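You operate a simulated robot arm through the tools that you are given. There is no shell and no other tool.

The job below is to be done with a simulated robot arm. You get a single attempt, and the scene is never put back.

## Task
Set the finished helmet aside, then seat the shell in the cradle and clamp it.
Fine: the helmet goes between the screwdriver control box and the bench supply; both clamps closed.
Where things are to end (x, y in the base frame): helmet within 0.05 m of [0.06, -0.79].

Only the result counts: the job must be done as asked and must still hold three seconds after the hand-in. Knocking over, shifting, dropping, spilling or breaking anything else fails it.

## Robot
A 7-joint arm with a two-finger gripper, fixed in place. Base frame: the origin is on the floor under the middle of its stand, x ahead of it, y to its left, z up; the work surface is at about z = 0.832. Units: m, rad, N and s.
With the tool pointing down near the work surface it reaches from about 0.38 to 0.78 m from the base axis. Its first joint turns from -2.496 to 2.496 rad. Payload 2.45 kg.
The TCP is the grasp point between the finger pads, 0.026 m short of the fingertips. In the tool frame z runs along the fingers and y along their closing line. The gripper opens to 0.096 m; its body begins 0.069 m behind the TCP.
Orientation is told as [roll, pitch, yaw] about the base's x, y, z axes, in that order, counted from this pose: with the fingers straight down and closing along the base's y, the tool's x points along the base's -x, its y along +y and its z along -z.

## Interface
- The arm moves only by the tool servo_tool. Its argument "commands" is a list of rows, each a list of 7 numbers: the gripper command, from -1 (shut) to 1 (fully open), values between in proportion, then the shift along the base's x, y, z in units of 250 mm (1.0 is 250 mm), then the turn, a rotation vector about the base's x, y, z in units of 60 degrees (1.0 is 60 degrees). In form: [[gripper, x, y, z, ax, ay, az], ...]. A call has 1 to 20 rows; each row is the pose to reach, as a shift and turn from the pose commanded when the call began. A call with a number of a shift or a turn outside -1 to 1 is refused whole. Each row takes 0.2 s and may step no farther than 0.05 m and 0.15 rad from the row before; otherwise, or with a gripper value out of range, the whole call is refused. A pose out of reach is approached as far as the arm can. The call stops where the force on the tool passes 40 N (or 10 N more than at its start, if that is more) or the arm is blocked; 0.2 s more then pass. The fingers move at their own pace (about 0.05 m/s each) and stop on an object; they squeeze with about 45 N. The grip force told is the motor's: it shows also when the fingers shut on nothing. Time passes only in rows, and 0.2 s behind the last, so rows that repeat a pose let the fingers close. It gives the time, the measured TCP pose, the force on the tool (base axes), the opening and the grip force at its end, in the units of the frame above (readings bear some noise), with the torque about the TCP (base axes, N m) and any sound that the robot's microphone picked up.
- Cameras (640 x 400 px; columns grow to the right, rows downward): "scene" is fixed at [0.3988, -0.4992, 1.6792]; the picture's right is [-0.40, 0.92, 0.00], its down [0.90, 0.39, -0.19] and it looks along [-0.17, -0.07, -0.98] (base axes); focal length 225 px, centre (320, 200). "wrist" rides on the gripper at [0.082, 0.003, -0.098] in the tool frame; the picture's right is [-0.04, 1.00, 0.00], its down [-0.73, -0.03, -0.68] and it looks along [-0.68, -0.03, 0.73] (tool axes); focal length 256 px, centre (320, 200). There is no depth. A picture from a camera that has moved, and an enlarged one, comes with that camera's place and axes in the base frame and with its lens.
- camera(camera): a new picture of that camera. The clock stands still meanwhile.
- move_column(by): slides the trunk up (or, below 0, down) by that many m; the arm rides with it, the base frame stays. It gives what a move gives, with no picture.
- close_up(camera, box): a new picture of the part [left, top, right, bottom] of that camera's present view, enlarged. The clock stands still meanwhile.
- finish_job(): hands the job in; it is judged then, once.

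Places have to be worked out from the pictures, the camera data and where the tool is seen. Open the gripper and draw the arm clear of the work before you hand the job in, unless the task says otherwise.

The tools are called after "Request:" as name(argument=value, ...) on one line, values as JSON. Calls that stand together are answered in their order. servo_tool: Moves the arm, as the interface text tells. Its arguments: {"type":"object","properties":{"commands":{"type":"array","items":{"type":"array","items":{"type":"number"}}}},"required":["commands"]} The other tools are called the same way: move_column (by) moves the trunk up or down; camera (camera) takes a picture; close_up (camera, box) takes an enlarged picture of a part of a camera's view; finish_job () hands the job in.

At the start:

```text
time: 0.0
tool_pos: [0.0772, -0.4498, 1.2992]
ee_rot: [0.001, -0.001, -0.002]
ft_force: [-0.1, 0.1, 1.1]
ft_torque: [0.0, 0.01, -0.01]
gripper_width: 0.0959
grasp_force: 0.1
trunk travel left (down, up): [-0.605, 0.035]
```

scene: 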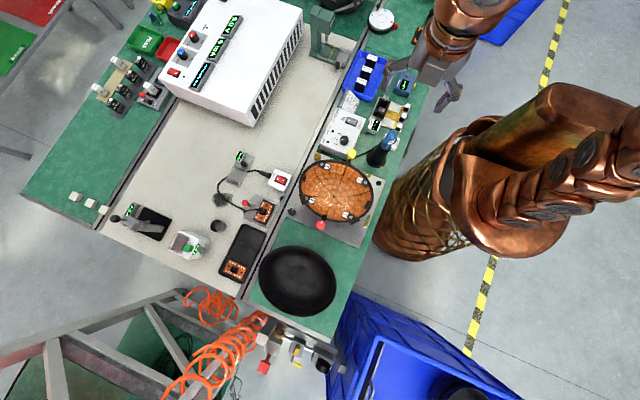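
wrist: 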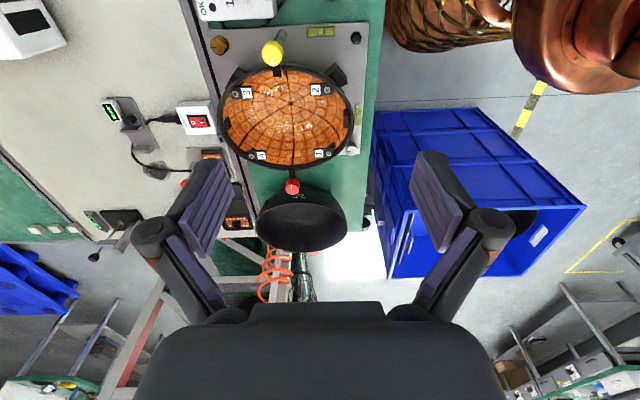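

I'll start by looking closer at the parts of the scene.

Request:
close_up(camera="scene", box=[200, 130, 420, 330])

Request:
close_up(camera="scene", box=[80, 0, 320, 150])

Request:
close_up(camera="scene", box=[290, 0, 480, 130])

Request:
close_up(camera="wrist", box=[180, 0, 400, 260])

```text
2.00 times, centred on (310, 230) of scene
camera zoom: at [0.3988, -0.4992, 1.6792], right [-0.4, 0.92, 0.0], down [0.9, 0.39, -0.19], along [-0.17, -0.07, -0.98], focal length 451 px, centre (340, 140)
```

zoom: 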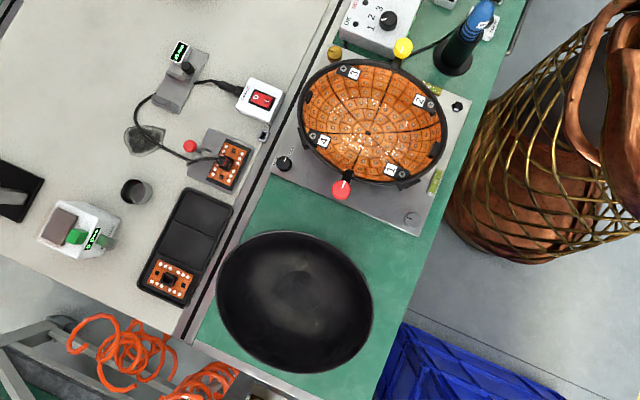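

```text
2.67 times, centred on (200, 75) of scene
camera zoom: at [0.3988, -0.4992, 1.6792], right [-0.4, 0.92, 0.0], down [0.9, 0.39, -0.19], along [-0.17, -0.07, -0.98], focal length 601 px, centre (640, 533)
```

zoom: 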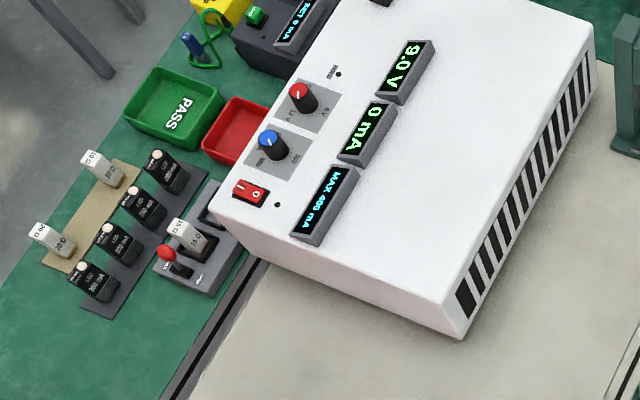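

```text
3.08 times, centred on (385, 65) of scene
camera zoom: at [0.3988, -0.4992, 1.6792], right [-0.4, 0.92, 0.0], down [0.9, 0.39, -0.19], along [-0.17, -0.07, -0.98], focal length 693 px, centre (120, 615)
```

zoom: 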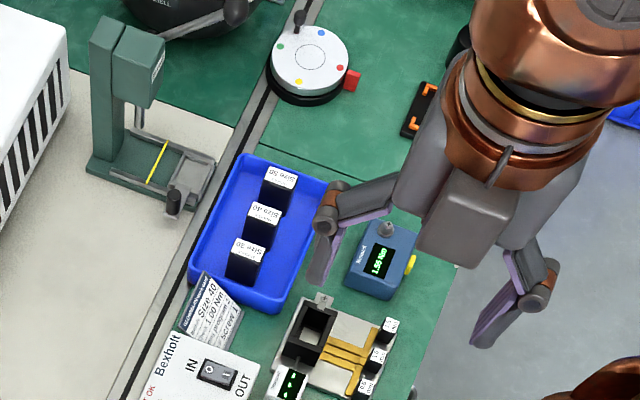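

```text
1.54 times, centred on (290, 130) of wrist
camera zoom: at [-0.0046, -0.4456, 1.3979], right [0.04, 1.0, 0.0], down [0.73, -0.03, 0.68], along [0.68, -0.03, -0.73], focal length 394 px, centre (366, 308)
```

zoom: 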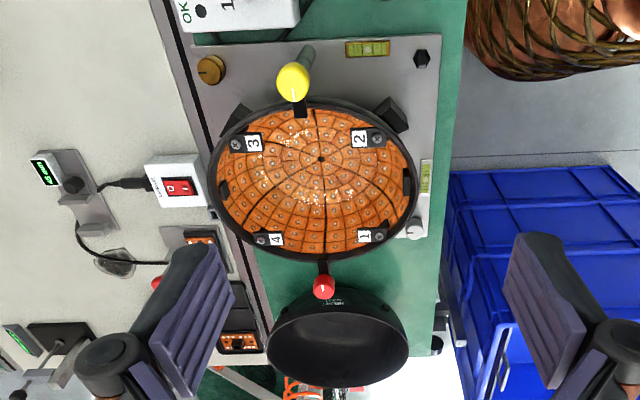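

The orange-lined bowl in the cradle looks like the finished helmet and the black bowl looks like the shell. I'll zoom in much more on the cradle and clamps.

Request:
close_up(camera="scene", box=[290, 140, 390, 202])

Request:
close_up(camera="scene", box=[280, 190, 380, 252])

Request:
close_up(camera="scene", box=[245, 235, 355, 320])

Request:
close_up(camera="wrist", box=[200, 20, 380, 130])

Request:
close_up(camera="wrist", box=[200, 120, 380, 260])

```text
6.40 times, centred on (340, 171) of scene
camera zoom: at [0.3988, -0.4992, 1.6792], right [-0.4, 0.92, 0.0], down [0.9, 0.39, -0.19], along [-0.17, -0.07, -0.98], focal length 1442 px, centre (192, 386)
```

zoom: 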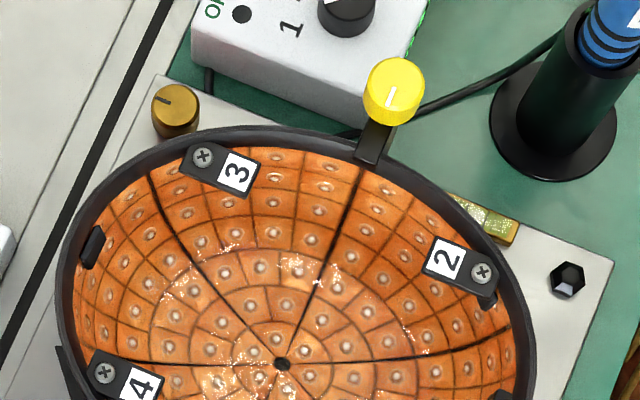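

```text
6.40 times, centred on (330, 221) of scene
camera zoom: at [0.3988, -0.4992, 1.6792], right [-0.4, 0.92, 0.0], down [0.9, 0.39, -0.19], along [-0.17, -0.07, -0.98], focal length 1442 px, centre (256, 66)
```

zoom: 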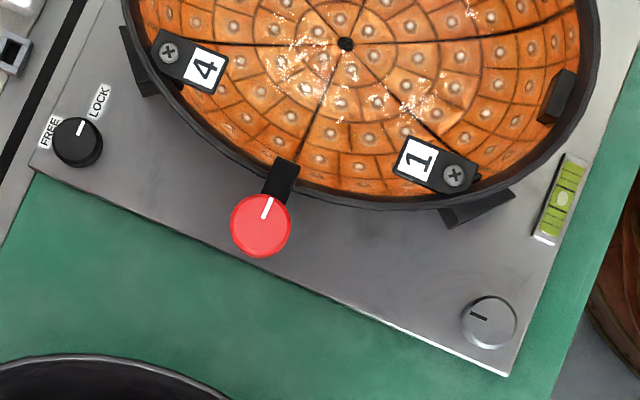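

```text
4.71 times, centred on (300, 278) of scene
camera zoom: at [0.3988, -0.4992, 1.6792], right [-0.4, 0.92, 0.0], down [0.9, 0.39, -0.19], along [-0.17, -0.07, -0.98], focal length 1060 px, centre (414, -165)
```

zoom: 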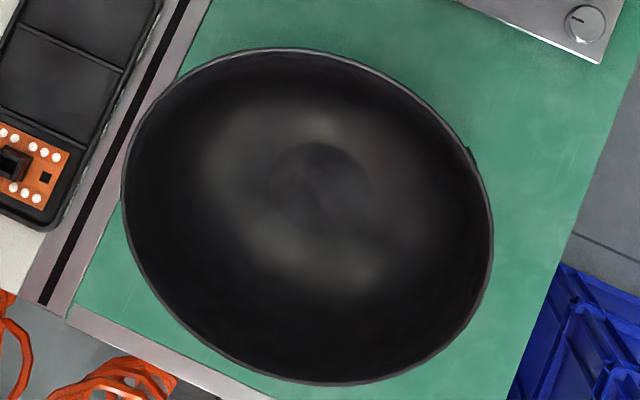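

```text
3.56 times, centred on (290, 75) of wrist
camera zoom: at [-0.0046, -0.4456, 1.3979], right [0.04, 1.0, 0.0], down [0.73, -0.03, 0.68], along [0.68, -0.03, -0.73], focal length 910 px, centre (427, 644)
```

zoom: 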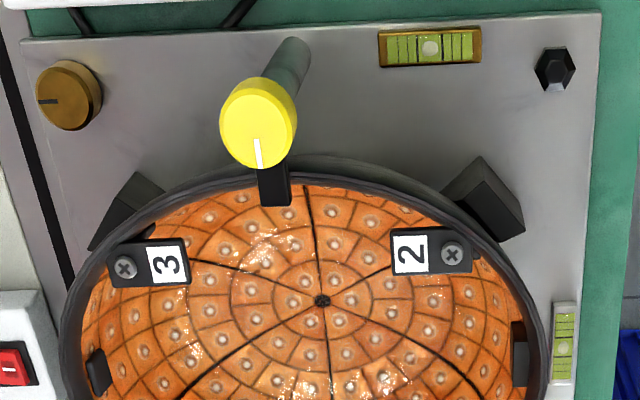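

```text
2.86 times, centred on (290, 190) of wrist
camera zoom: at [-0.0046, -0.4456, 1.3979], right [0.04, 1.0, 0.0], down [0.73, -0.03, 0.68], along [0.68, -0.03, -0.73], focal length 731 px, centre (406, 229)
```

zoom: 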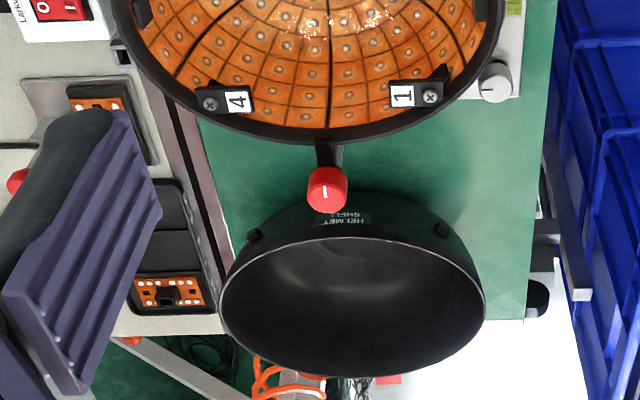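

Positions triangulated so far: red clamp knob at about (0.346, -0.520, 0.976), yellow at about (0.092, -0.520, 0.971), so the cradle centre is near (0.219, -0.52). I'll zoom further on the knobs, labels and the set-down area.

Request:
close_up(camera="scene", box=[280, 200, 312, 220])

Request:
close_up(camera="scene", box=[308, 210, 340, 230])

Request:
close_up(camera="scene", box=[338, 142, 370, 162])

Request:
close_up(camera="scene", box=[310, 90, 400, 162])

Request:
close_up(camera="scene", box=[350, 170, 380, 250])

```text
16.00 times, centred on (296, 210) of scene
camera zoom: at [0.3988, -0.4992, 1.6792], right [-0.4, 0.92, 0.0], down [0.9, 0.39, -0.19], along [-0.17, -0.07, -0.98], focal length 3605 px, centre (704, 40)
```

zoom: 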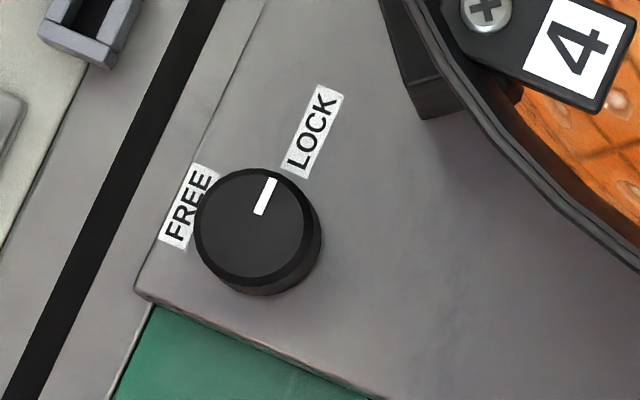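

```text
16.00 times, centred on (324, 220) of scene
camera zoom: at [0.3988, -0.4992, 1.6792], right [-0.4, 0.92, 0.0], down [0.9, 0.39, -0.19], along [-0.17, -0.07, -0.98], focal length 3605 px, centre (256, -120)
```

zoom: 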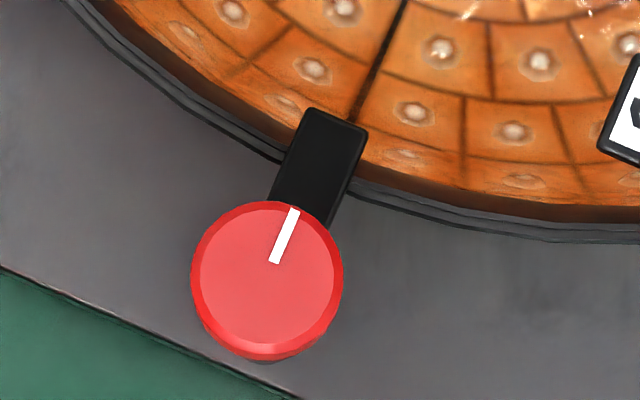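

```text
16.00 times, centred on (354, 152) of scene
camera zoom: at [0.3988, -0.4992, 1.6792], right [-0.4, 0.92, 0.0], down [0.9, 0.39, -0.19], along [-0.17, -0.07, -0.98], focal length 3605 px, centre (-224, 968)
```

zoom: 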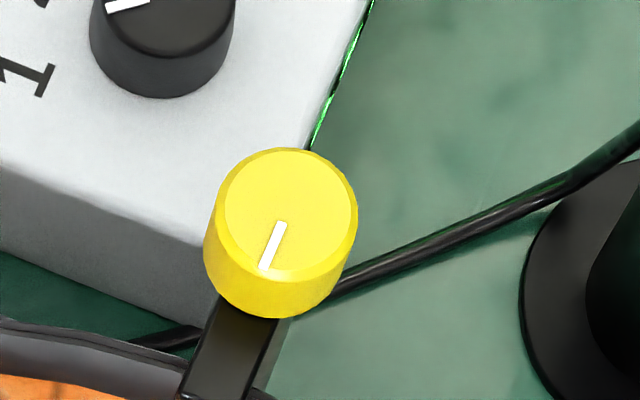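

```text
5.56 times, centred on (355, 126) of scene
camera zoom: at [0.3988, -0.4992, 1.6792], right [-0.4, 0.92, 0.0], down [0.9, 0.39, -0.19], along [-0.17, -0.07, -0.98], focal length 1252 px, centre (126, 611)
```

zoom: 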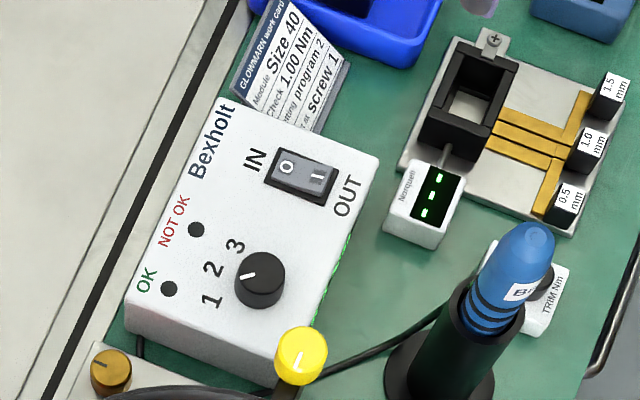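

```text
5.00 times, centred on (365, 210) of scene
camera zoom: at [0.3988, -0.4992, 1.6792], right [-0.4, 0.92, 0.0], down [0.9, 0.39, -0.19], along [-0.17, -0.07, -0.98], focal length 1127 px, centre (95, 150)
```

zoom: 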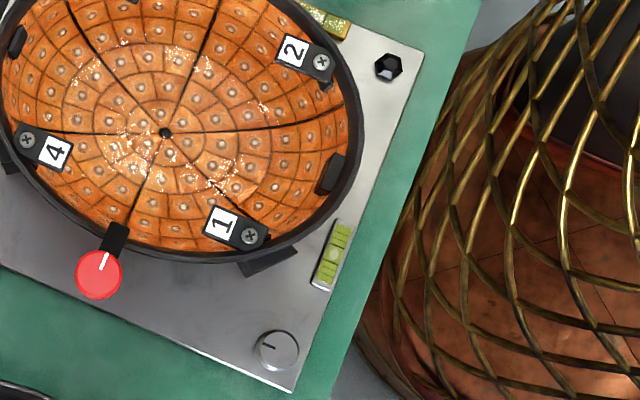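

The helmet is clamped by two swing clamps with red and yellow knobs, whose white lines point at the helmet. Rim height is about 0.93 for both bowls. I'll move the arm above the cradle for closer wrist views, keeping well above everything.

Request:
servo_tool(commands=[[1, 0.095, -0.047, -0.12, 0, 0, 0], [1, 0.19, -0.093, -0.24, 0, 0, 0], [1, 0.284, -0.14, -0.36, 0, 0, 0], [1, 0.379, -0.187, -0.48, 0, 0, 0], [1, 0.473, -0.233, -0.6, 0, 0, 0], [1, 0.568, -0.28, -0.68, 0, 0, 0], [1, 0.568, -0.28, -0.68, 0, 0, 0]])

```text
time: 1.6
tool_pos: [0.2229, -0.5186, 1.1298]
ee_rot: [0.0, 0.0, -0.003]
ft_force: [0.3, 0.8, -0.5]
ft_torque: [-0.02, 0.03, 0.0]
gripper_width: 0.0959
grasp_force: 0.2
trunk travel left (down, up): [-0.605, 0.035]
```

The arm reached (0.223, -0.519, 1.130). I'll look with both cameras from here.

Request:
camera(camera="wrist")

Request:
camera(camera="scene")

```text
taken
camera wrist: at [0.1405, -0.5164, 1.2284], right [0.04, 1.0, 0.0], down [0.73, -0.03, 0.68], along [0.68, -0.03, -0.73], focal length 256 px, centre (320, 200)
```

wrist: 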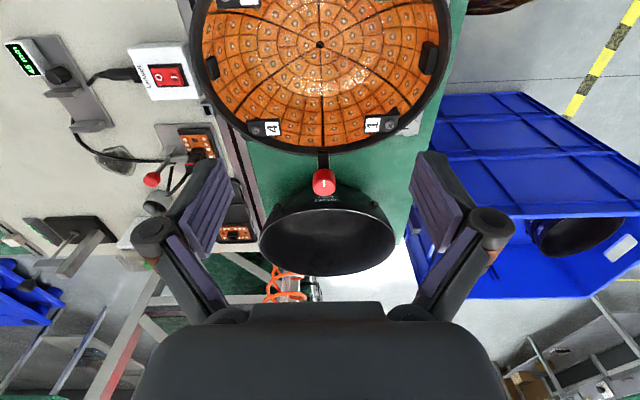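

```text
taken
```

scene: 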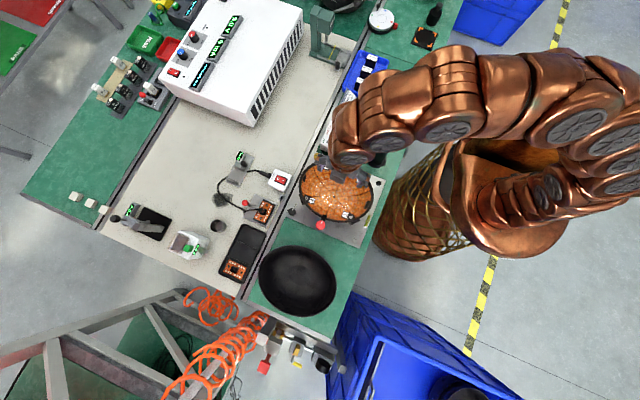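

Good views. I'll zoom the wrist camera on the red clamp, the shell and the helmet's rim features.

Request:
close_up(camera="wrist", box=[270, 130, 380, 200])

Request:
close_up(camera="wrist", box=[240, 180, 420, 290])

Request:
close_up(camera="wrist", box=[340, 0, 480, 150])

Request:
close_up(camera="wrist", box=[190, 60, 300, 170])

```text
5.71 times, centred on (325, 165) of wrist
camera zoom: at [0.1405, -0.5164, 1.2284], right [0.04, 1.0, 0.0], down [0.73, -0.03, 0.68], along [0.68, -0.03, -0.73], focal length 1463 px, centre (291, 400)
```

zoom: 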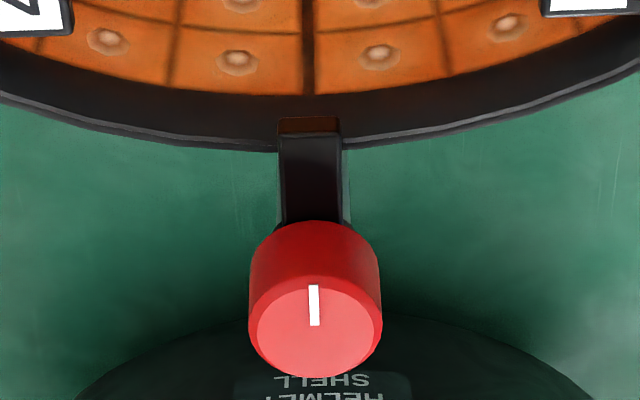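

```text
3.56 times, centred on (330, 235) of wrist
camera zoom: at [0.1405, -0.5164, 1.2284], right [0.04, 1.0, 0.0], down [0.73, -0.03, 0.68], along [0.68, -0.03, -0.73], focal length 910 px, centre (284, 76)
```

zoom: 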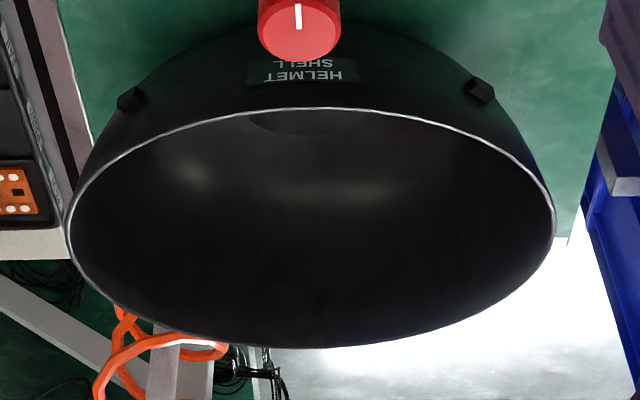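

```text
2.67 times, centred on (410, 75) of wrist
camera zoom: at [0.1405, -0.5164, 1.2284], right [0.04, 1.0, 0.0], down [0.73, -0.03, 0.68], along [0.68, -0.03, -0.73], focal length 683 px, centre (80, 533)
```

zoom: 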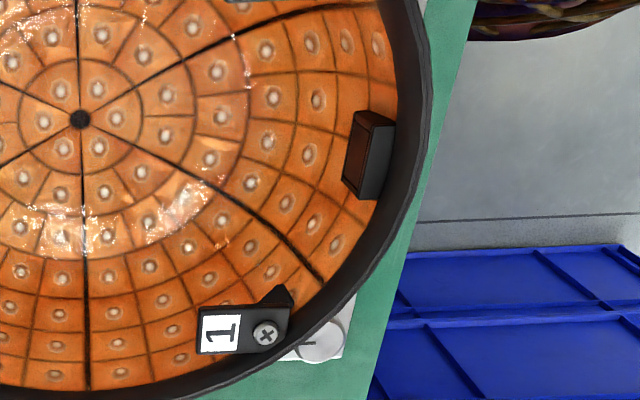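

```text
3.64 times, centred on (245, 115) of wrist
camera zoom: at [0.1405, -0.5164, 1.2284], right [0.04, 1.0, 0.0], down [0.73, -0.03, 0.68], along [0.68, -0.03, -0.73], focal length 931 px, centre (593, 509)
```

zoom: 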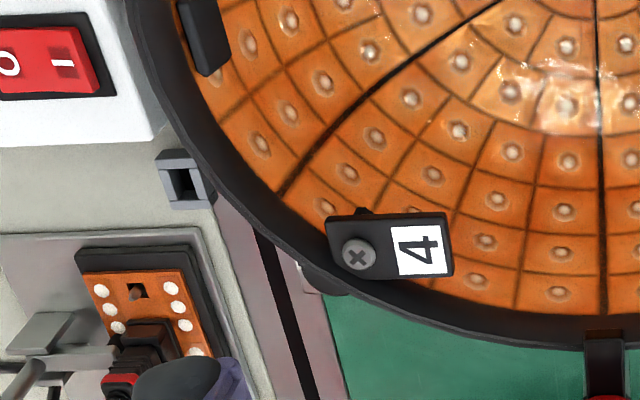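

Triangulation gives the red knob at about (0.347, -0.520), top z about 0.98, diameter about 30 mm; shell centre at about (0.538, -0.520) with rim z about 0.935. I'll move above the red knob with the fingers open along y.

Request:
servo_tool(commands=[[1, 0.124, -0.002, -0.1, 0, 0, 0], [1, 0.248, -0.004, -0.2, 0, 0, 0], [1, 0.372, -0.005, -0.3, 0, 0, 0], [1, 0.496, -0.006, -0.4, 0, 0, 0], [1, 0.496, -0.006, -0.4, 0, 0, 0]])

Request:
camera(camera="wrist")

Request:
camera(camera="scene")

```text
time: 2.8
tool_pos: [0.3478, -0.5221, 1.0289]
ee_rot: [-0.001, 0.0, -0.001]
ft_force: [-0.2, -0.4, 0.1]
ft_torque: [0.02, -0.02, -0.01]
gripper_width: 0.0959
grasp_force: 0.0
trunk travel left (down, up): [-0.605, 0.035]
```

```text
taken
camera wrist: at [0.2654, -0.5182, 1.1278], right [0.04, 1.0, 0.0], down [0.73, -0.03, 0.68], along [0.68, -0.03, -0.73], focal length 256 px, centre (320, 200)
```

wrist: 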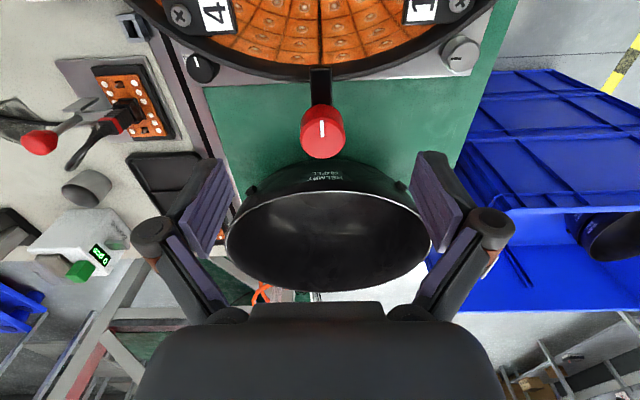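

```text
taken
```

scene: 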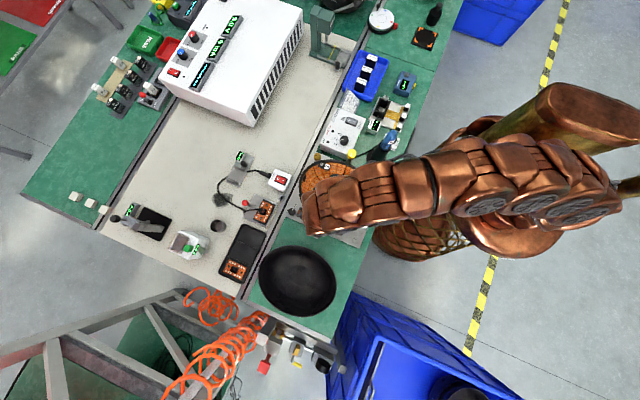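

The red knob sits at about (0.347, -0.5206), almost exactly under the TCP. I'll lower to z≈0.986 so the pads overlap the knob only, then close on it.

Request:
servo_tool(commands=[[1, -0.002, 0.005, -0.09, 0, 0, 0], [1, -0.003, 0.006, -0.172, 0, 0, 0], [1, -0.003, 0.006, -0.172, 0, 0, 0]])

Request:
camera(camera="wrist")

```text
time: 3.6
tool_pos: [0.3463, -0.5186, 0.9878]
ee_rot: [-0.001, -0.001, -0.001]
ft_force: [-0.1, -0.5, -0.2]
ft_torque: [0.0, -0.02, 0.0]
gripper_width: 0.096
grasp_force: 0.1
trunk travel left (down, up): [-0.605, 0.035]
```

```text
taken
camera wrist: at [0.264, -0.5149, 1.0854], right [0.04, 1.0, 0.0], down [0.73, -0.03, 0.68], along [0.68, -0.03, -0.73], focal length 256 px, centre (320, 200)
```

wrist: 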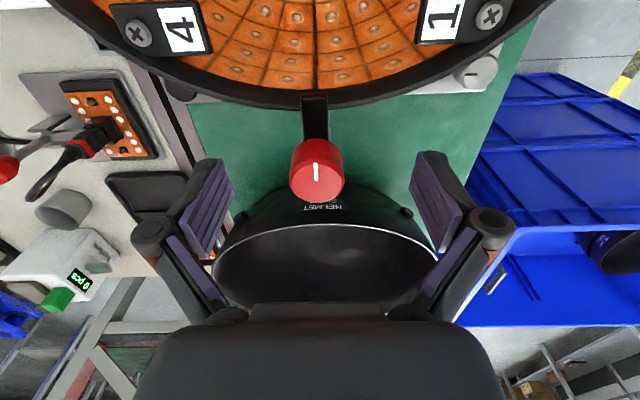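

The knob is between the pads, slightly toward -y. I'll nudge -y by 1.5 mm and close on the knob.

Request:
servo_tool(commands=[[0, 0, -0.006, -0.004, 0, 0, 0], [-1, 0, -0.006, -0.008, 0, 0, 0], [-1, 0, -0.006, -0.008, 0, 0, 0], [-1, 0, -0.006, -0.008, 0, 0, 0], [-1, 0, -0.006, -0.008, 0, 0, 0], [-1, 0, -0.006, -0.008, 0, 0, 0]])

Request:
camera(camera="wrist")

```text
time: 5.0
tool_pos: [0.3432, -0.5199, 0.9853]
ee_rot: [-0.001, 0.001, -0.002]
ft_force: [-0.6, 3.4, 0.8]
ft_torque: [0.17, 0.14, 0.01]
gripper_width: 0.0294
grasp_force: 44.9
trunk travel left (down, up): [-0.605, 0.035]
```

```text
taken
camera wrist: at [0.2625, -0.5168, 1.0836], right [0.04, 1.0, 0.0], down [0.73, -0.03, 0.68], along [0.68, -0.03, -0.73], focal length 256 px, centre (320, 200)
```

wrist: 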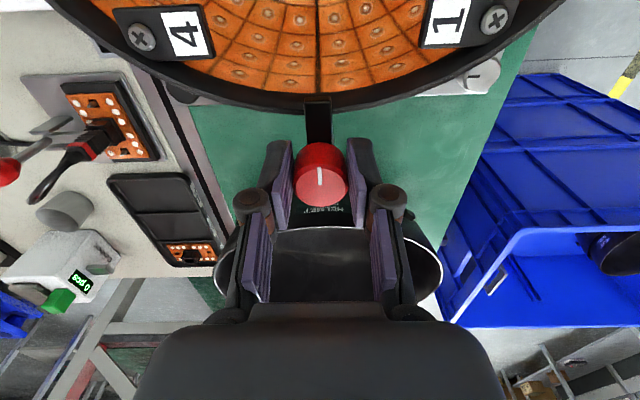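

Gripped the knob (0.0294 m). I'll try a small turn of about +17° (counter-clockwise from above) and read the torque.

Request:
servo_tool(commands=[[-1, 0, 0, 0, 0, 0, 0.1], [-1, 0, 0, 0, 0, 0, 0.2], [-1, 0, 0, 0, 0, 0, 0.28], [-1, 0, 0, 0, 0, 0, 0.28]])

Request:
camera(camera="wrist")

```text
time: 6.0
tool_pos: [0.344, -0.5216, 0.9845]
ee_rot: [-0.004, -0.002, 0.293]
ft_force: [18.6, -12.1, 6.2]
ft_torque: [-0.43, -0.61, -0.1]
gripper_width: 0.0296
grasp_force: 45.5
trunk travel left (down, up): [-0.605, 0.035]
```

```text
taken
camera wrist: at [0.2648, -0.5417, 1.0835], right [-0.25, 0.97, 0.0], down [0.71, 0.19, 0.68], along [0.66, 0.17, -0.73], focal length 256 px, centre (320, 200)
```

wrist: 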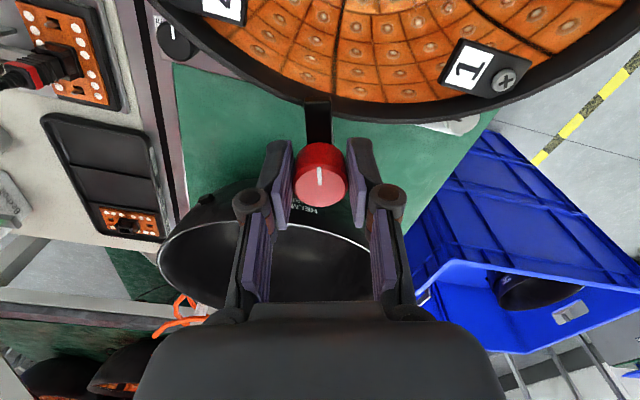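

The torque about z stayed low, and the knob's line turned with the tool. Let me zoom to check that the clamp arm is swinging.

Request:
close_up(camera="wrist", box=[260, 80, 390, 210])

Request:
close_up(camera="scene", box=[290, 190, 350, 240])

```text
3.08 times, centred on (325, 145) of wrist
camera zoom: at [0.2648, -0.5417, 1.0835], right [-0.25, 0.97, 0.0], down [0.71, 0.19, 0.68], along [0.66, 0.17, -0.73], focal length 788 px, centre (305, 369)
```

zoom: 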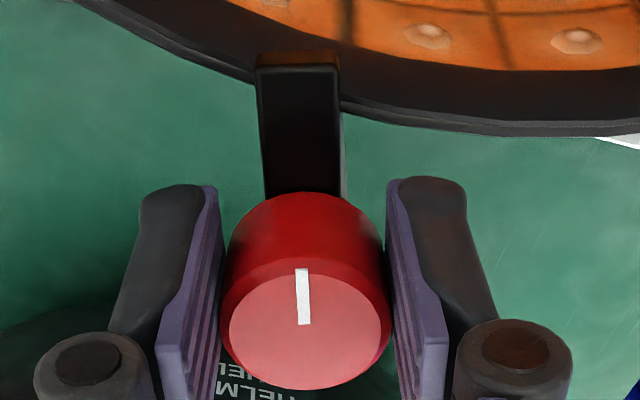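

```text
8.00 times, centred on (320, 215) of scene
camera zoom: at [0.3988, -0.4992, 1.6792], right [-0.4, 0.92, 0.0], down [0.9, 0.39, -0.19], along [-0.17, -0.07, -0.98], focal length 1803 px, centre (320, 80)
```

zoom: 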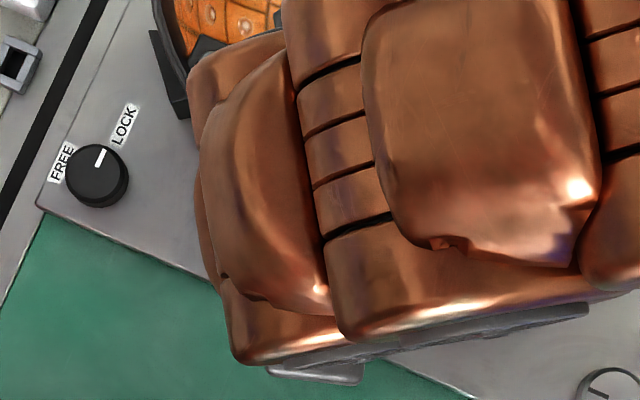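

The clamp arm swings with the knob when turned counter-clockwise. The lateral force shows the TCP is slightly off the axis, so I'll shift a little with the force and continue the turn.

Request:
servo_tool(commands=[[-1, 0.006, -0.003, 0, 0, 0, 0.0], [-1, 0.007, -0.004, 0, 0, 0, 0.1], [-1, 0.009, -0.005, 0, 0, 0, 0.2], [-1, 0.011, -0.006, 0, 0, 0, 0.3], [-1, 0.011, -0.006, 0, 0, 0, 0.3]])

```text
time: 7.2
tool_pos: [0.3448, -0.5227, 0.9851]
ee_rot: [-0.002, 0.002, 0.608]
ft_force: [3.4, -8.4, 13.5]
ft_torque: [-0.12, -0.15, -0.03]
gripper_width: 0.0296
grasp_force: 45.2
trunk travel left (down, up): [-0.605, 0.035]
```

Rotation to 0.61 rad went smoothly. The vertical force crept up, so I'll ease up slightly and continue turning.

Request:
servo_tool(commands=[[-1, 0.0, -0.002, 0.003, 0, 0, 0.1], [-1, 0.001, -0.004, 0.004, 0, 0, 0.2], [-1, 0.001, -0.006, 0.005, 0, 0, 0.3], [-1, 0.001, -0.007, 0.005, 0, 0, 0.4], [-1, 0.001, -0.008, 0.005, 0, 0, 0.5], [-1, 0.001, -0.008, 0.005, 0, 0, 0.5]])

Request:
camera(camera="wrist")

```text
time: 8.6
tool_pos: [0.3462, -0.5251, 0.9862]
ee_rot: [-0.001, 0.0, 1.133]
ft_force: [14.7, -14.7, 6.0]
ft_torque: [-0.23, -0.61, -0.1]
gripper_width: 0.0297
grasp_force: 45.2
trunk travel left (down, up): [-0.605, 0.035]
```

```text
taken
camera wrist: at [0.3091, -0.5974, 1.0835], right [-0.89, 0.46, 0.0], down [0.34, 0.65, 0.68], along [0.31, 0.6, -0.73], focal length 256 px, centre (320, 200)
```

wrist: 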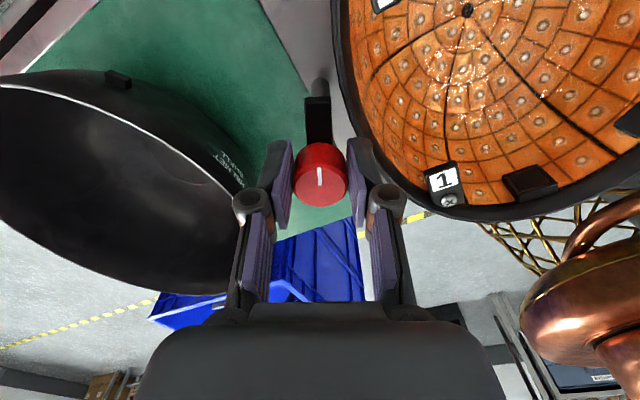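

The clamp arm has swung off the rim. I'll continue to about 95° with a small lateral correction so it is fully open.

Request:
servo_tool(commands=[[-1, 0.004, -0.004, 0, 0, 0, 0.0], [-1, 0.005, -0.005, 0, 0, 0, 0.1], [-1, 0.006, -0.006, 0, 0, 0, 0.2], [-1, 0.006, -0.007, 0, 0, 0, 0.3], [-1, 0.006, -0.007, 0, 0, 0, 0.4], [-1, 0.006, -0.007, 0, 0, 0, 0.48], [-1, 0.006, -0.007, 0, 0, 0, 0.48]])

Request:
camera(camera="wrist")

```text
time: 10.2
tool_pos: [0.3494, -0.5262, 0.9852]
ee_rot: [-0.003, -0.002, 1.633]
ft_force: [29.0, -2.7, -5.9]
ft_torque: [0.34, -0.79, -0.39]
gripper_width: 0.0294
grasp_force: 45.5
trunk travel left (down, up): [-0.605, 0.035]
```

```text
taken
camera wrist: at [0.3513, -0.6079, 1.0835], right [-1.0, -0.02, 0.0], down [-0.02, 0.73, 0.68], along [-0.01, 0.68, -0.73], focal length 256 px, centre (320, 200)
```

wrist: 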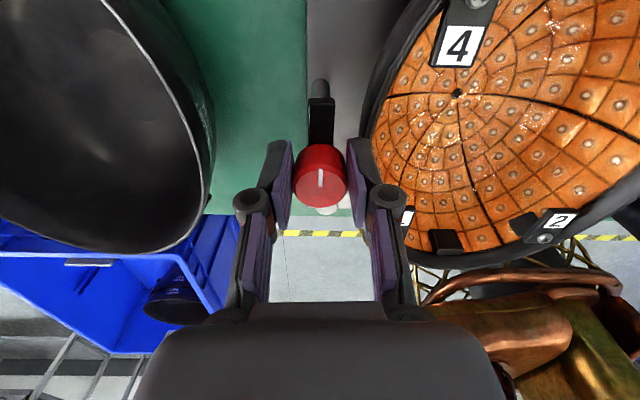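

The clamp is at about 94° open and the torque rose a bit (likely near the stop). Before releasing I'll check the finger-to-rim clearance.

Request:
close_up(camera="wrist", box=[260, 70, 420, 230])

```text
2.50 times, centred on (340, 150) of wrist
camera zoom: at [0.3513, -0.6079, 1.0835], right [-1.0, -0.02, 0.0], down [-0.02, 0.73, 0.68], along [-0.01, 0.68, -0.73], focal length 640 px, centre (270, 325)
```

zoom: 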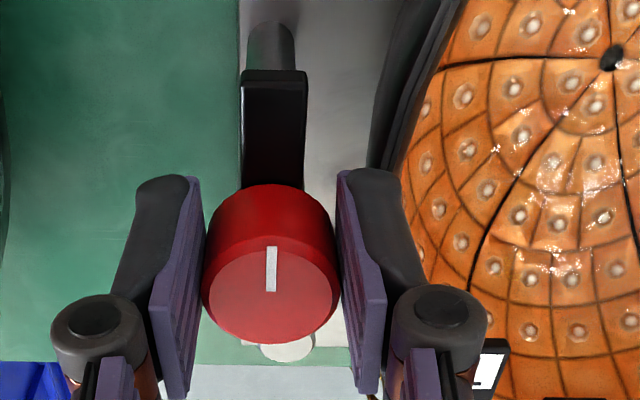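

I'll back off the twist by a few degrees to see whether the load comes from the clamp's stop.

Request:
servo_tool(commands=[[-1, 0.0, 0, 0, 0, 0, -0.06], [-1, 0.0, 0, 0, 0, 0, -0.06]])

```text
time: 10.8
tool_pos: [0.3497, -0.5259, 0.9844]
ee_rot: [-0.002, 0.0, 1.567]
ft_force: [28.7, -2.7, -6.1]
ft_torque: [-0.01, -0.77, -0.17]
gripper_width: 0.0293
grasp_force: 45.1
trunk travel left (down, up): [-0.605, 0.035]
```

Request:
servo_tool(commands=[[-1, 0.006, -0.001, 0, 0, 0, 0], [-1, 0.006, -0.001, 0, 0, 0, 0]])

```text
time: 11.4
tool_pos: [0.3489, -0.5256, 0.9852]
ee_rot: [0.001, -0.002, 1.57]
ft_force: [18.2, 4.1, -0.8]
ft_torque: [0.03, -0.16, -0.11]
gripper_width: 0.0295
grasp_force: 44.8
trunk travel left (down, up): [-0.605, 0.035]
```

Shifting +x by 1.5 mm cut the side load from 29 to 18 N, so I'll shift a bit further to unload the knob before releasing.

Request:
servo_tool(commands=[[-1, 0.005, 0, 0, 0, 0, 0], [-1, 0.009, 0, 0, 0, 0, 0], [-1, 0.009, 0, 0, 0, 0, 0]])

```text
time: 12.2
tool_pos: [0.3493, -0.5276, 0.9842]
ee_rot: [0.003, -0.002, 1.566]
ft_force: [-3.5, 7.9, -4.9]
ft_torque: [0.09, 0.41, 0.04]
gripper_width: 0.0296
grasp_force: 44.9
trunk travel left (down, up): [-0.605, 0.035]
```

Unloaded. Now I'll open slightly, lift straight up, and then go higher to view the result.

Request:
servo_tool(commands=[[-0.15, 0, 0, 0, 0, 0, 0], [-0.15, 0, 0, 0, 0, 0, 0], [-0.15, 0, 0, 0.06, 0, 0, 0], [-0.15, 0, 0, 0.16, 0, 0, 0], [0.5, 0, 0, 0.32, 0, 0, 0], [1, 0, 0, 0.45, 0, 0, 0], [1, 0, 0, 0.45, 0, 0, 0]])

Request:
camera(camera="wrist")

```text
time: 13.8
tool_pos: [0.3526, -0.5276, 1.097]
ee_rot: [-0.001, 0.002, 1.57]
ft_force: [-0.1, 0.2, 0.0]
ft_torque: [0.01, 0.0, -0.05]
gripper_width: 0.0962
grasp_force: 0.0
trunk travel left (down, up): [-0.605, 0.035]
```

```text
taken
camera wrist: at [0.3492, -0.61, 1.1955], right [-1.0, 0.04, 0.0], down [0.03, 0.73, 0.68], along [0.03, 0.68, -0.73], focal length 256 px, centre (320, 200)
```

wrist: 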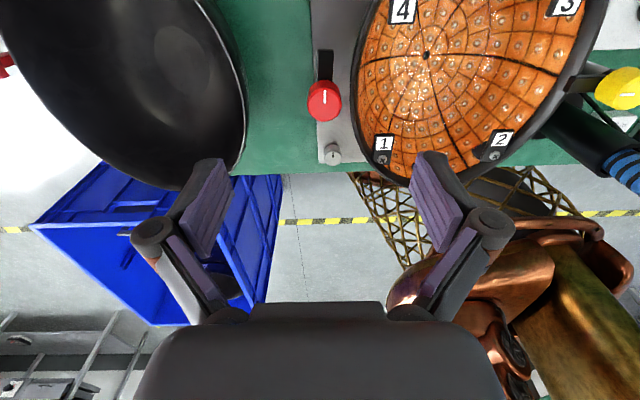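

The red clamp is now open, pointing along -y, and the helmet is undisturbed. Next I'll move at safe height to above the yellow knob at about (0.092, -0.520), unwinding the yaw to 0.

Request:
servo_tool(commands=[[1, -0.08, 0, 0.02, 0, 0, -0.125], [1, -0.17, 0, 0.02, 0, 0, -0.25], [1, -0.26, 0, 0.02, 0, 0, -0.375], [1, -0.35, 0.01, 0.02, 0, 0, -0.5], [1, -0.44, 0.01, 0.02, 0, 0, -0.625], [1, -0.52, 0.015, 0.02, 0, 0, -0.75]])

Request:
servo_tool(commands=[[1, -0.08, 0, 0, 0, 0, -0.125], [1, -0.17, 0.005, 0, 0, 0, -0.25], [1, -0.26, 0.01, 0, 0, 0, -0.375], [1, -0.35, 0.01, 0, 0, 0, -0.5], [1, -0.44, 0.015, 0, 0, 0, -0.625], [1, -0.522, 0.015, 0, 0, 0, -0.75], [1, -0.522, 0.015, 0, 0, 0, -0.75]])

Request:
camera(camera="wrist")

Request:
camera(camera="scene")

```text
time: 15.2
tool_pos: [0.222, -0.5233, 1.1024]
ee_rot: [0.0, -0.001, 0.781]
ft_force: [0.9, -0.7, -0.2]
ft_torque: [-0.01, 0.02, -0.03]
gripper_width: 0.0961
grasp_force: 0.0
trunk travel left (down, up): [-0.605, 0.035]
```

```text
time: 16.8
tool_pos: [0.0896, -0.5197, 1.1015]
ee_rot: [0.0, -0.001, -0.004]
ft_force: [-0.2, -0.4, 0.2]
ft_torque: [0.0, -0.01, 0.0]
gripper_width: 0.0958
grasp_force: 0.0
trunk travel left (down, up): [-0.605, 0.035]
```

```text
taken
camera wrist: at [0.008, -0.5172, 1.2003], right [0.04, 1.0, 0.0], down [0.73, -0.03, 0.68], along [0.68, -0.03, -0.73], focal length 256 px, centre (320, 200)
```

wrist: 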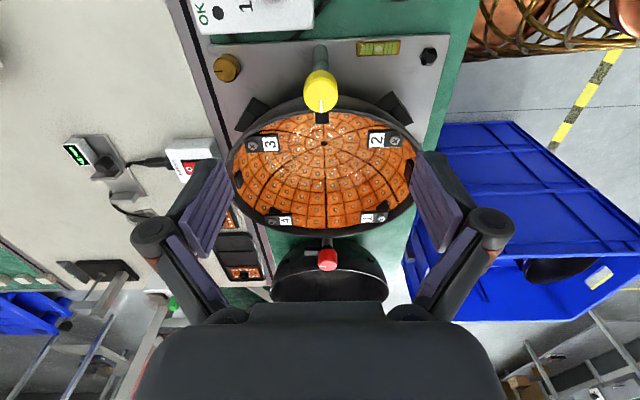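

```text
taken
```

scene: 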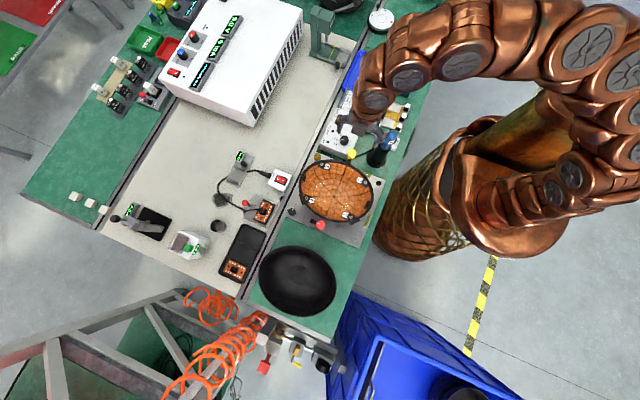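

The yellow knob is right below, at about (0.089, -0.520). I'll descend in two stages, checking the alignment in between.

Request:
servo_tool(commands=[[1, 0, 0, -0.1, 0, 0, 0], [1, 0, 0, -0.2, 0, 0, 0], [1, 0, 0, -0.28, 0, 0, 0], [1, 0, 0, -0.28, 0, 0, 0]])

Request:
camera(camera="wrist")

```text
time: 17.8
tool_pos: [0.09, -0.5199, 1.0319]
ee_rot: [-0.003, 0.0, -0.003]
ft_force: [0.4, -0.3, -0.1]
ft_torque: [0.0, 0.0, -0.01]
gripper_width: 0.0958
grasp_force: 0.0
trunk travel left (down, up): [-0.605, 0.035]
```

```text
taken
camera wrist: at [0.0089, -0.517, 1.1301], right [0.04, 1.0, 0.0], down [0.73, -0.03, 0.68], along [0.68, -0.03, -0.73], focal length 256 px, centre (320, 200)
```

wrist: 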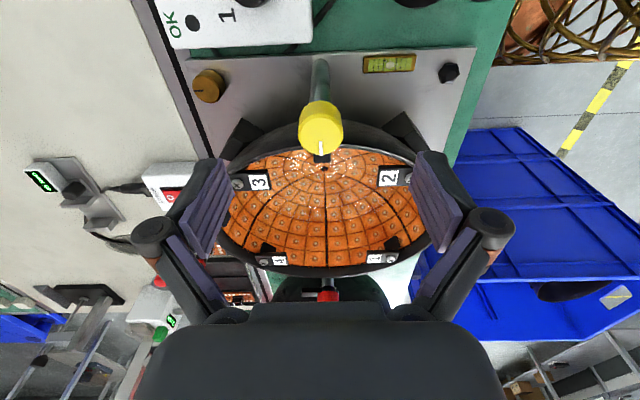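

Well aligned (knob at about (0.090, -0.520)). I'll descend to z≈0.985 and close on the yellow knob.

Request:
servo_tool(commands=[[1, 0, 0, -0.1, 0, 0, 0], [1, 0, 0, -0.188, 0, 0, 0], [1, 0, 0, -0.188, 0, 0, 0], [0, 0, 0, -0.188, 0, 0, 0], [-1, 0, 0, -0.188, 0, 0, 0], [-1, 0, 0, -0.188, 0, 0, 0], [-1, 0, 0, -0.188, 0, 0, 0], [-1, 0, 0, -0.188, 0, 0, 0], [-1, 0, 0, -0.188, 0, 0, 0]])

Request:
camera(camera="wrist")

```text
time: 19.8
tool_pos: [0.0901, -0.5205, 0.9851]
ee_rot: [-0.003, -0.001, -0.002]
ft_force: [1.3, -17.3, 4.0]
ft_torque: [-0.57, -0.07, 0.01]
gripper_width: 0.0293
grasp_force: 44.6
trunk travel left (down, up): [-0.605, 0.035]
```

```text
taken
camera wrist: at [0.0085, -0.5165, 1.0829], right [0.04, 1.0, 0.0], down [0.73, -0.03, 0.68], along [0.68, -0.03, -0.73], focal length 256 px, centre (320, 200)
```

wrist: 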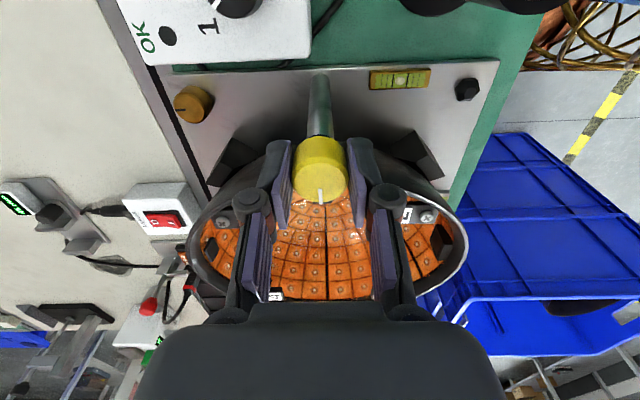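

Gripped the yellow knob; the -17 N side load calls for about 2 mm toward -y. I'll relieve that, then try a +17° turn.

Request:
servo_tool(commands=[[-1, 0, -0.007, 0, 0, 0, 0], [-1, 0, -0.007, 0, 0, 0, 0.1], [-1, 0, -0.007, 0, 0, 0, 0.2], [-1, 0, -0.007, 0, 0, 0, 0.28], [-1, 0, -0.007, 0, 0, 0, 0.28]])

Request:
close_up(camera="wrist", box=[240, 60, 420, 240])

```text
time: 21.0
tool_pos: [0.0908, -0.5203, 0.985]
ee_rot: [0.003, -0.001, 0.294]
ft_force: [0.8, 3.5, -18.6]
ft_torque: [0.18, -0.53, -0.65]
gripper_width: 0.0292
grasp_force: 44.6
trunk travel left (down, up): [-0.605, 0.035]
```

```text
2.22 times, centred on (330, 150) of wrist
camera zoom: at [0.0108, -0.5413, 1.0839], right [-0.25, 0.97, 0.0], down [0.71, 0.18, 0.68], along [0.66, 0.17, -0.73], focal length 569 px, centre (298, 311)
```

zoom: 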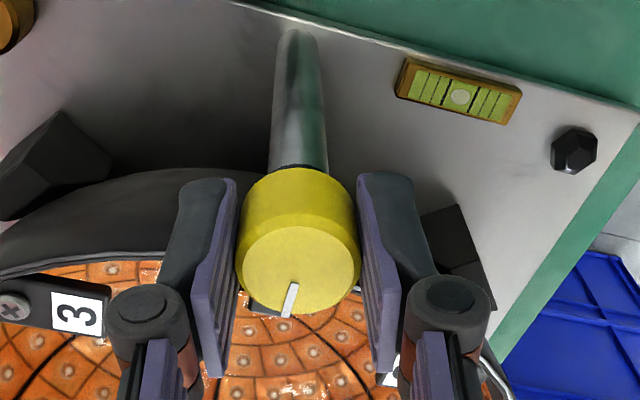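

The knob did not follow (torque -0.65 N m), so the yellow clamp is at its stop in this direction. I'll reverse and turn clockwise.

Request:
servo_tool(commands=[[-1, 0, 0, 0, 0, 0, -0.1], [-1, 0, 0, 0, 0, 0, -0.2], [-1, 0, 0, 0, 0, 0, -0.3], [-1, 0, 0, 0, 0, 0, -0.4], [-1, 0, 0, 0, 0, 0, -0.5], [-1, 0, 0, 0, 0, 0, -0.58], [-1, 0, 0, 0, 0, 0, -0.58]])

Request:
close_up(camera="wrist", box=[240, 60, 420, 240])

```text
time: 22.6
tool_pos: [0.0895, -0.5197, 0.9863]
ee_rot: [0.002, 0.001, -0.316]
ft_force: [-0.5, 18.4, -19.4]
ft_torque: [0.75, 0.71, 0.01]
gripper_width: 0.0292
grasp_force: 45.0
trunk travel left (down, up): [-0.605, 0.035]
```

```text
2.22 times, centred on (330, 150) of wrist
camera zoom: at [0.0135, -0.4916, 1.0843], right [0.35, 0.94, 0.0], down [0.69, -0.26, 0.68], along [0.64, -0.24, -0.73], focal length 569 px, centre (298, 311)
```

zoom: 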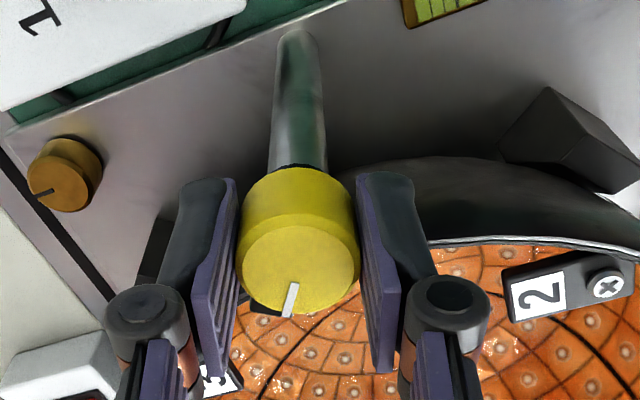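

Clockwise works: the knob follows with low torque. I'll relieve the side loads and continue clockwise to roughly 90° open.

Request:
servo_tool(commands=[[-1, 0, 0.007, -0.006, 0, 0, 0], [-1, 0, 0.007, -0.006, 0, 0, -0.1], [-1, 0, 0.007, -0.006, 0, 0, -0.2], [-1, 0, 0.007, -0.006, 0, 0, -0.3], [-1, 0, 0.007, -0.006, 0, 0, -0.4], [-1, 0, 0.007, -0.006, 0, 0, -0.5], [-1, 0, 0.007, -0.006, 0, 0, -0.5]])

Request:
camera(camera="wrist")

```text
time: 24.2
tool_pos: [0.0901, -0.5182, 0.9873]
ee_rot: [-0.003, -0.004, -0.839]
ft_force: [3.6, 3.2, 17.1]
ft_torque: [-0.4, -0.45, 0.01]
gripper_width: 0.0288
grasp_force: 45.1
trunk travel left (down, up): [-0.605, 0.035]
```

```text
taken
camera wrist: at [0.0384, -0.4558, 1.0839], right [0.77, 0.64, 0.0], down [0.47, -0.56, 0.68], along [0.43, -0.53, -0.73], focal length 256 px, centre (320, 200)
```

wrist: 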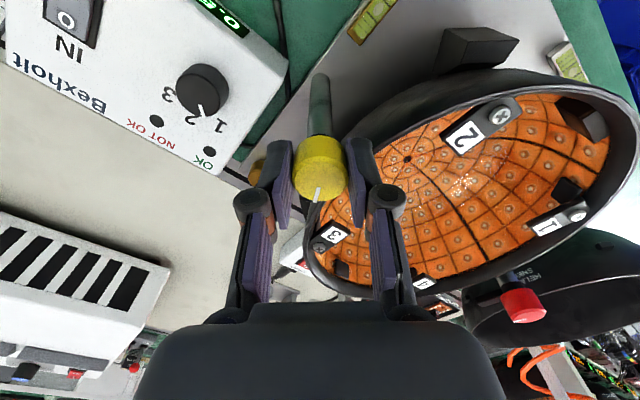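

The knob is now at about -65°. I'll continue another ~27° and ease up slightly on the vertical load.

Request:
servo_tool(commands=[[-1, 0, 0, 0.003, 0, 0, -0.1], [-1, 0, 0, 0.003, 0, 0, -0.2], [-1, 0, 0, 0.003, 0, 0, -0.3], [-1, 0, 0, 0.003, 0, 0, -0.4], [-1, 0, 0, 0.003, 0, 0, -0.46], [-1, 0, 0, 0.003, 0, 0, -0.46]])

Request:
close_up(camera="wrist", box=[220, 60, 440, 240])

```text
time: 25.6
tool_pos: [0.0917, -0.5189, 0.9861]
ee_rot: [0.002, -0.002, -1.32]
ft_force: [16.5, -2.2, 2.9]
ft_torque: [-0.92, -0.66, 0.01]
gripper_width: 0.029
grasp_force: 44.9
trunk travel left (down, up): [-0.605, 0.035]
```

```text
2.22 times, centred on (330, 150) of wrist
camera zoom: at [0.074, -0.4389, 1.0841], right [0.98, 0.21, 0.0], down [0.15, -0.72, 0.68], along [0.14, -0.66, -0.73], focal length 569 px, centre (298, 311)
```

zoom: 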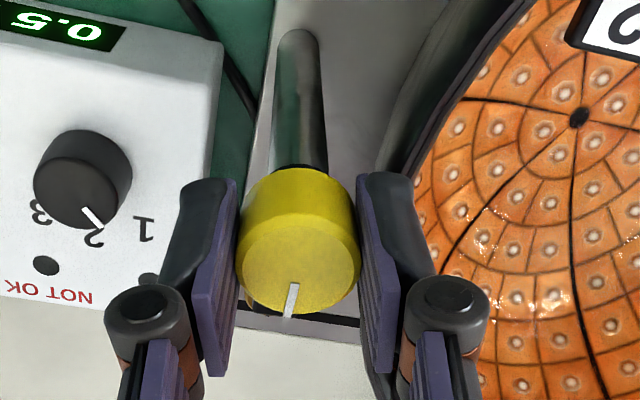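

The yellow clamp is about 90° open. I'll unload the side force, open a little, lift straight up, and look.

Request:
servo_tool(commands=[[-1, 0.007, 0, 0, 0, 0, 0], [-1, 0.007, 0, 0, 0, 0, 0], [-0.15, 0.007, 0, 0, 0, 0, 0], [-0.15, 0.007, 0, 0, 0, 0, 0], [-0.15, 0.007, 0, 0.06, 0, 0, 0], [-0.15, 0.007, 0, 0.16, 0, 0, 0], [0.5, 0.007, 0, 0.32, 0, 0, 0], [1, 0.007, 0, 0.5, 0, 0, 0], [1, 0.007, 0, 0.6, 0, 0, 0], [1, 0.007, 0, 0.6, 0, 0, 0]])

Request:
camera(camera="wrist")

Request:
close_up(camera="scene", box=[240, 80, 400, 250])

```text
time: 27.8
tool_pos: [0.0926, -0.5175, 1.1348]
ee_rot: [0.001, -0.001, -1.323]
ft_force: [-0.4, 0.0, -0.2]
ft_torque: [0.04, -0.01, 0.0]
gripper_width: 0.0962
grasp_force: 0.0
trunk travel left (down, up): [-0.605, 0.035]
```

```text
taken
camera wrist: at [0.0752, -0.4385, 1.2335], right [0.98, 0.21, 0.0], down [0.15, -0.72, 0.68], along [0.14, -0.66, -0.73], focal length 256 px, centre (320, 200)
```

wrist: 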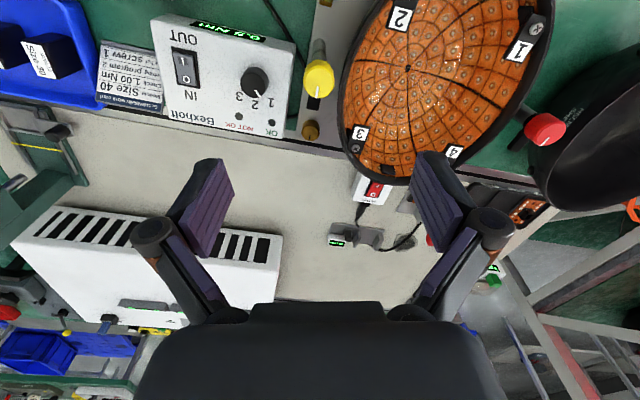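

```text
2.35 times, centred on (320, 165) of scene
camera zoom: at [0.3988, -0.4992, 1.6792], right [-0.4, 0.92, 0.0], down [0.9, 0.39, -0.19], along [-0.17, -0.07, -0.98], focal length 530 px, centre (320, 282)
```

zoom: 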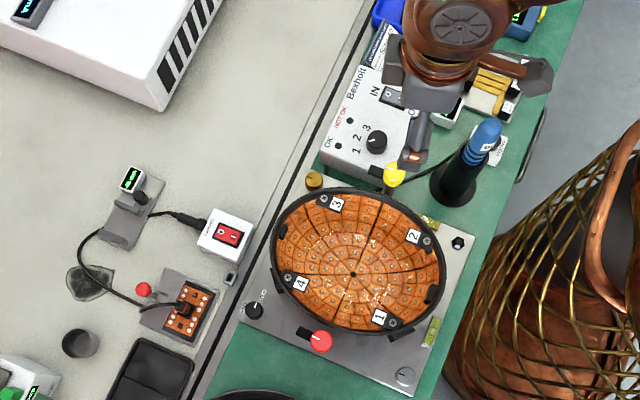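

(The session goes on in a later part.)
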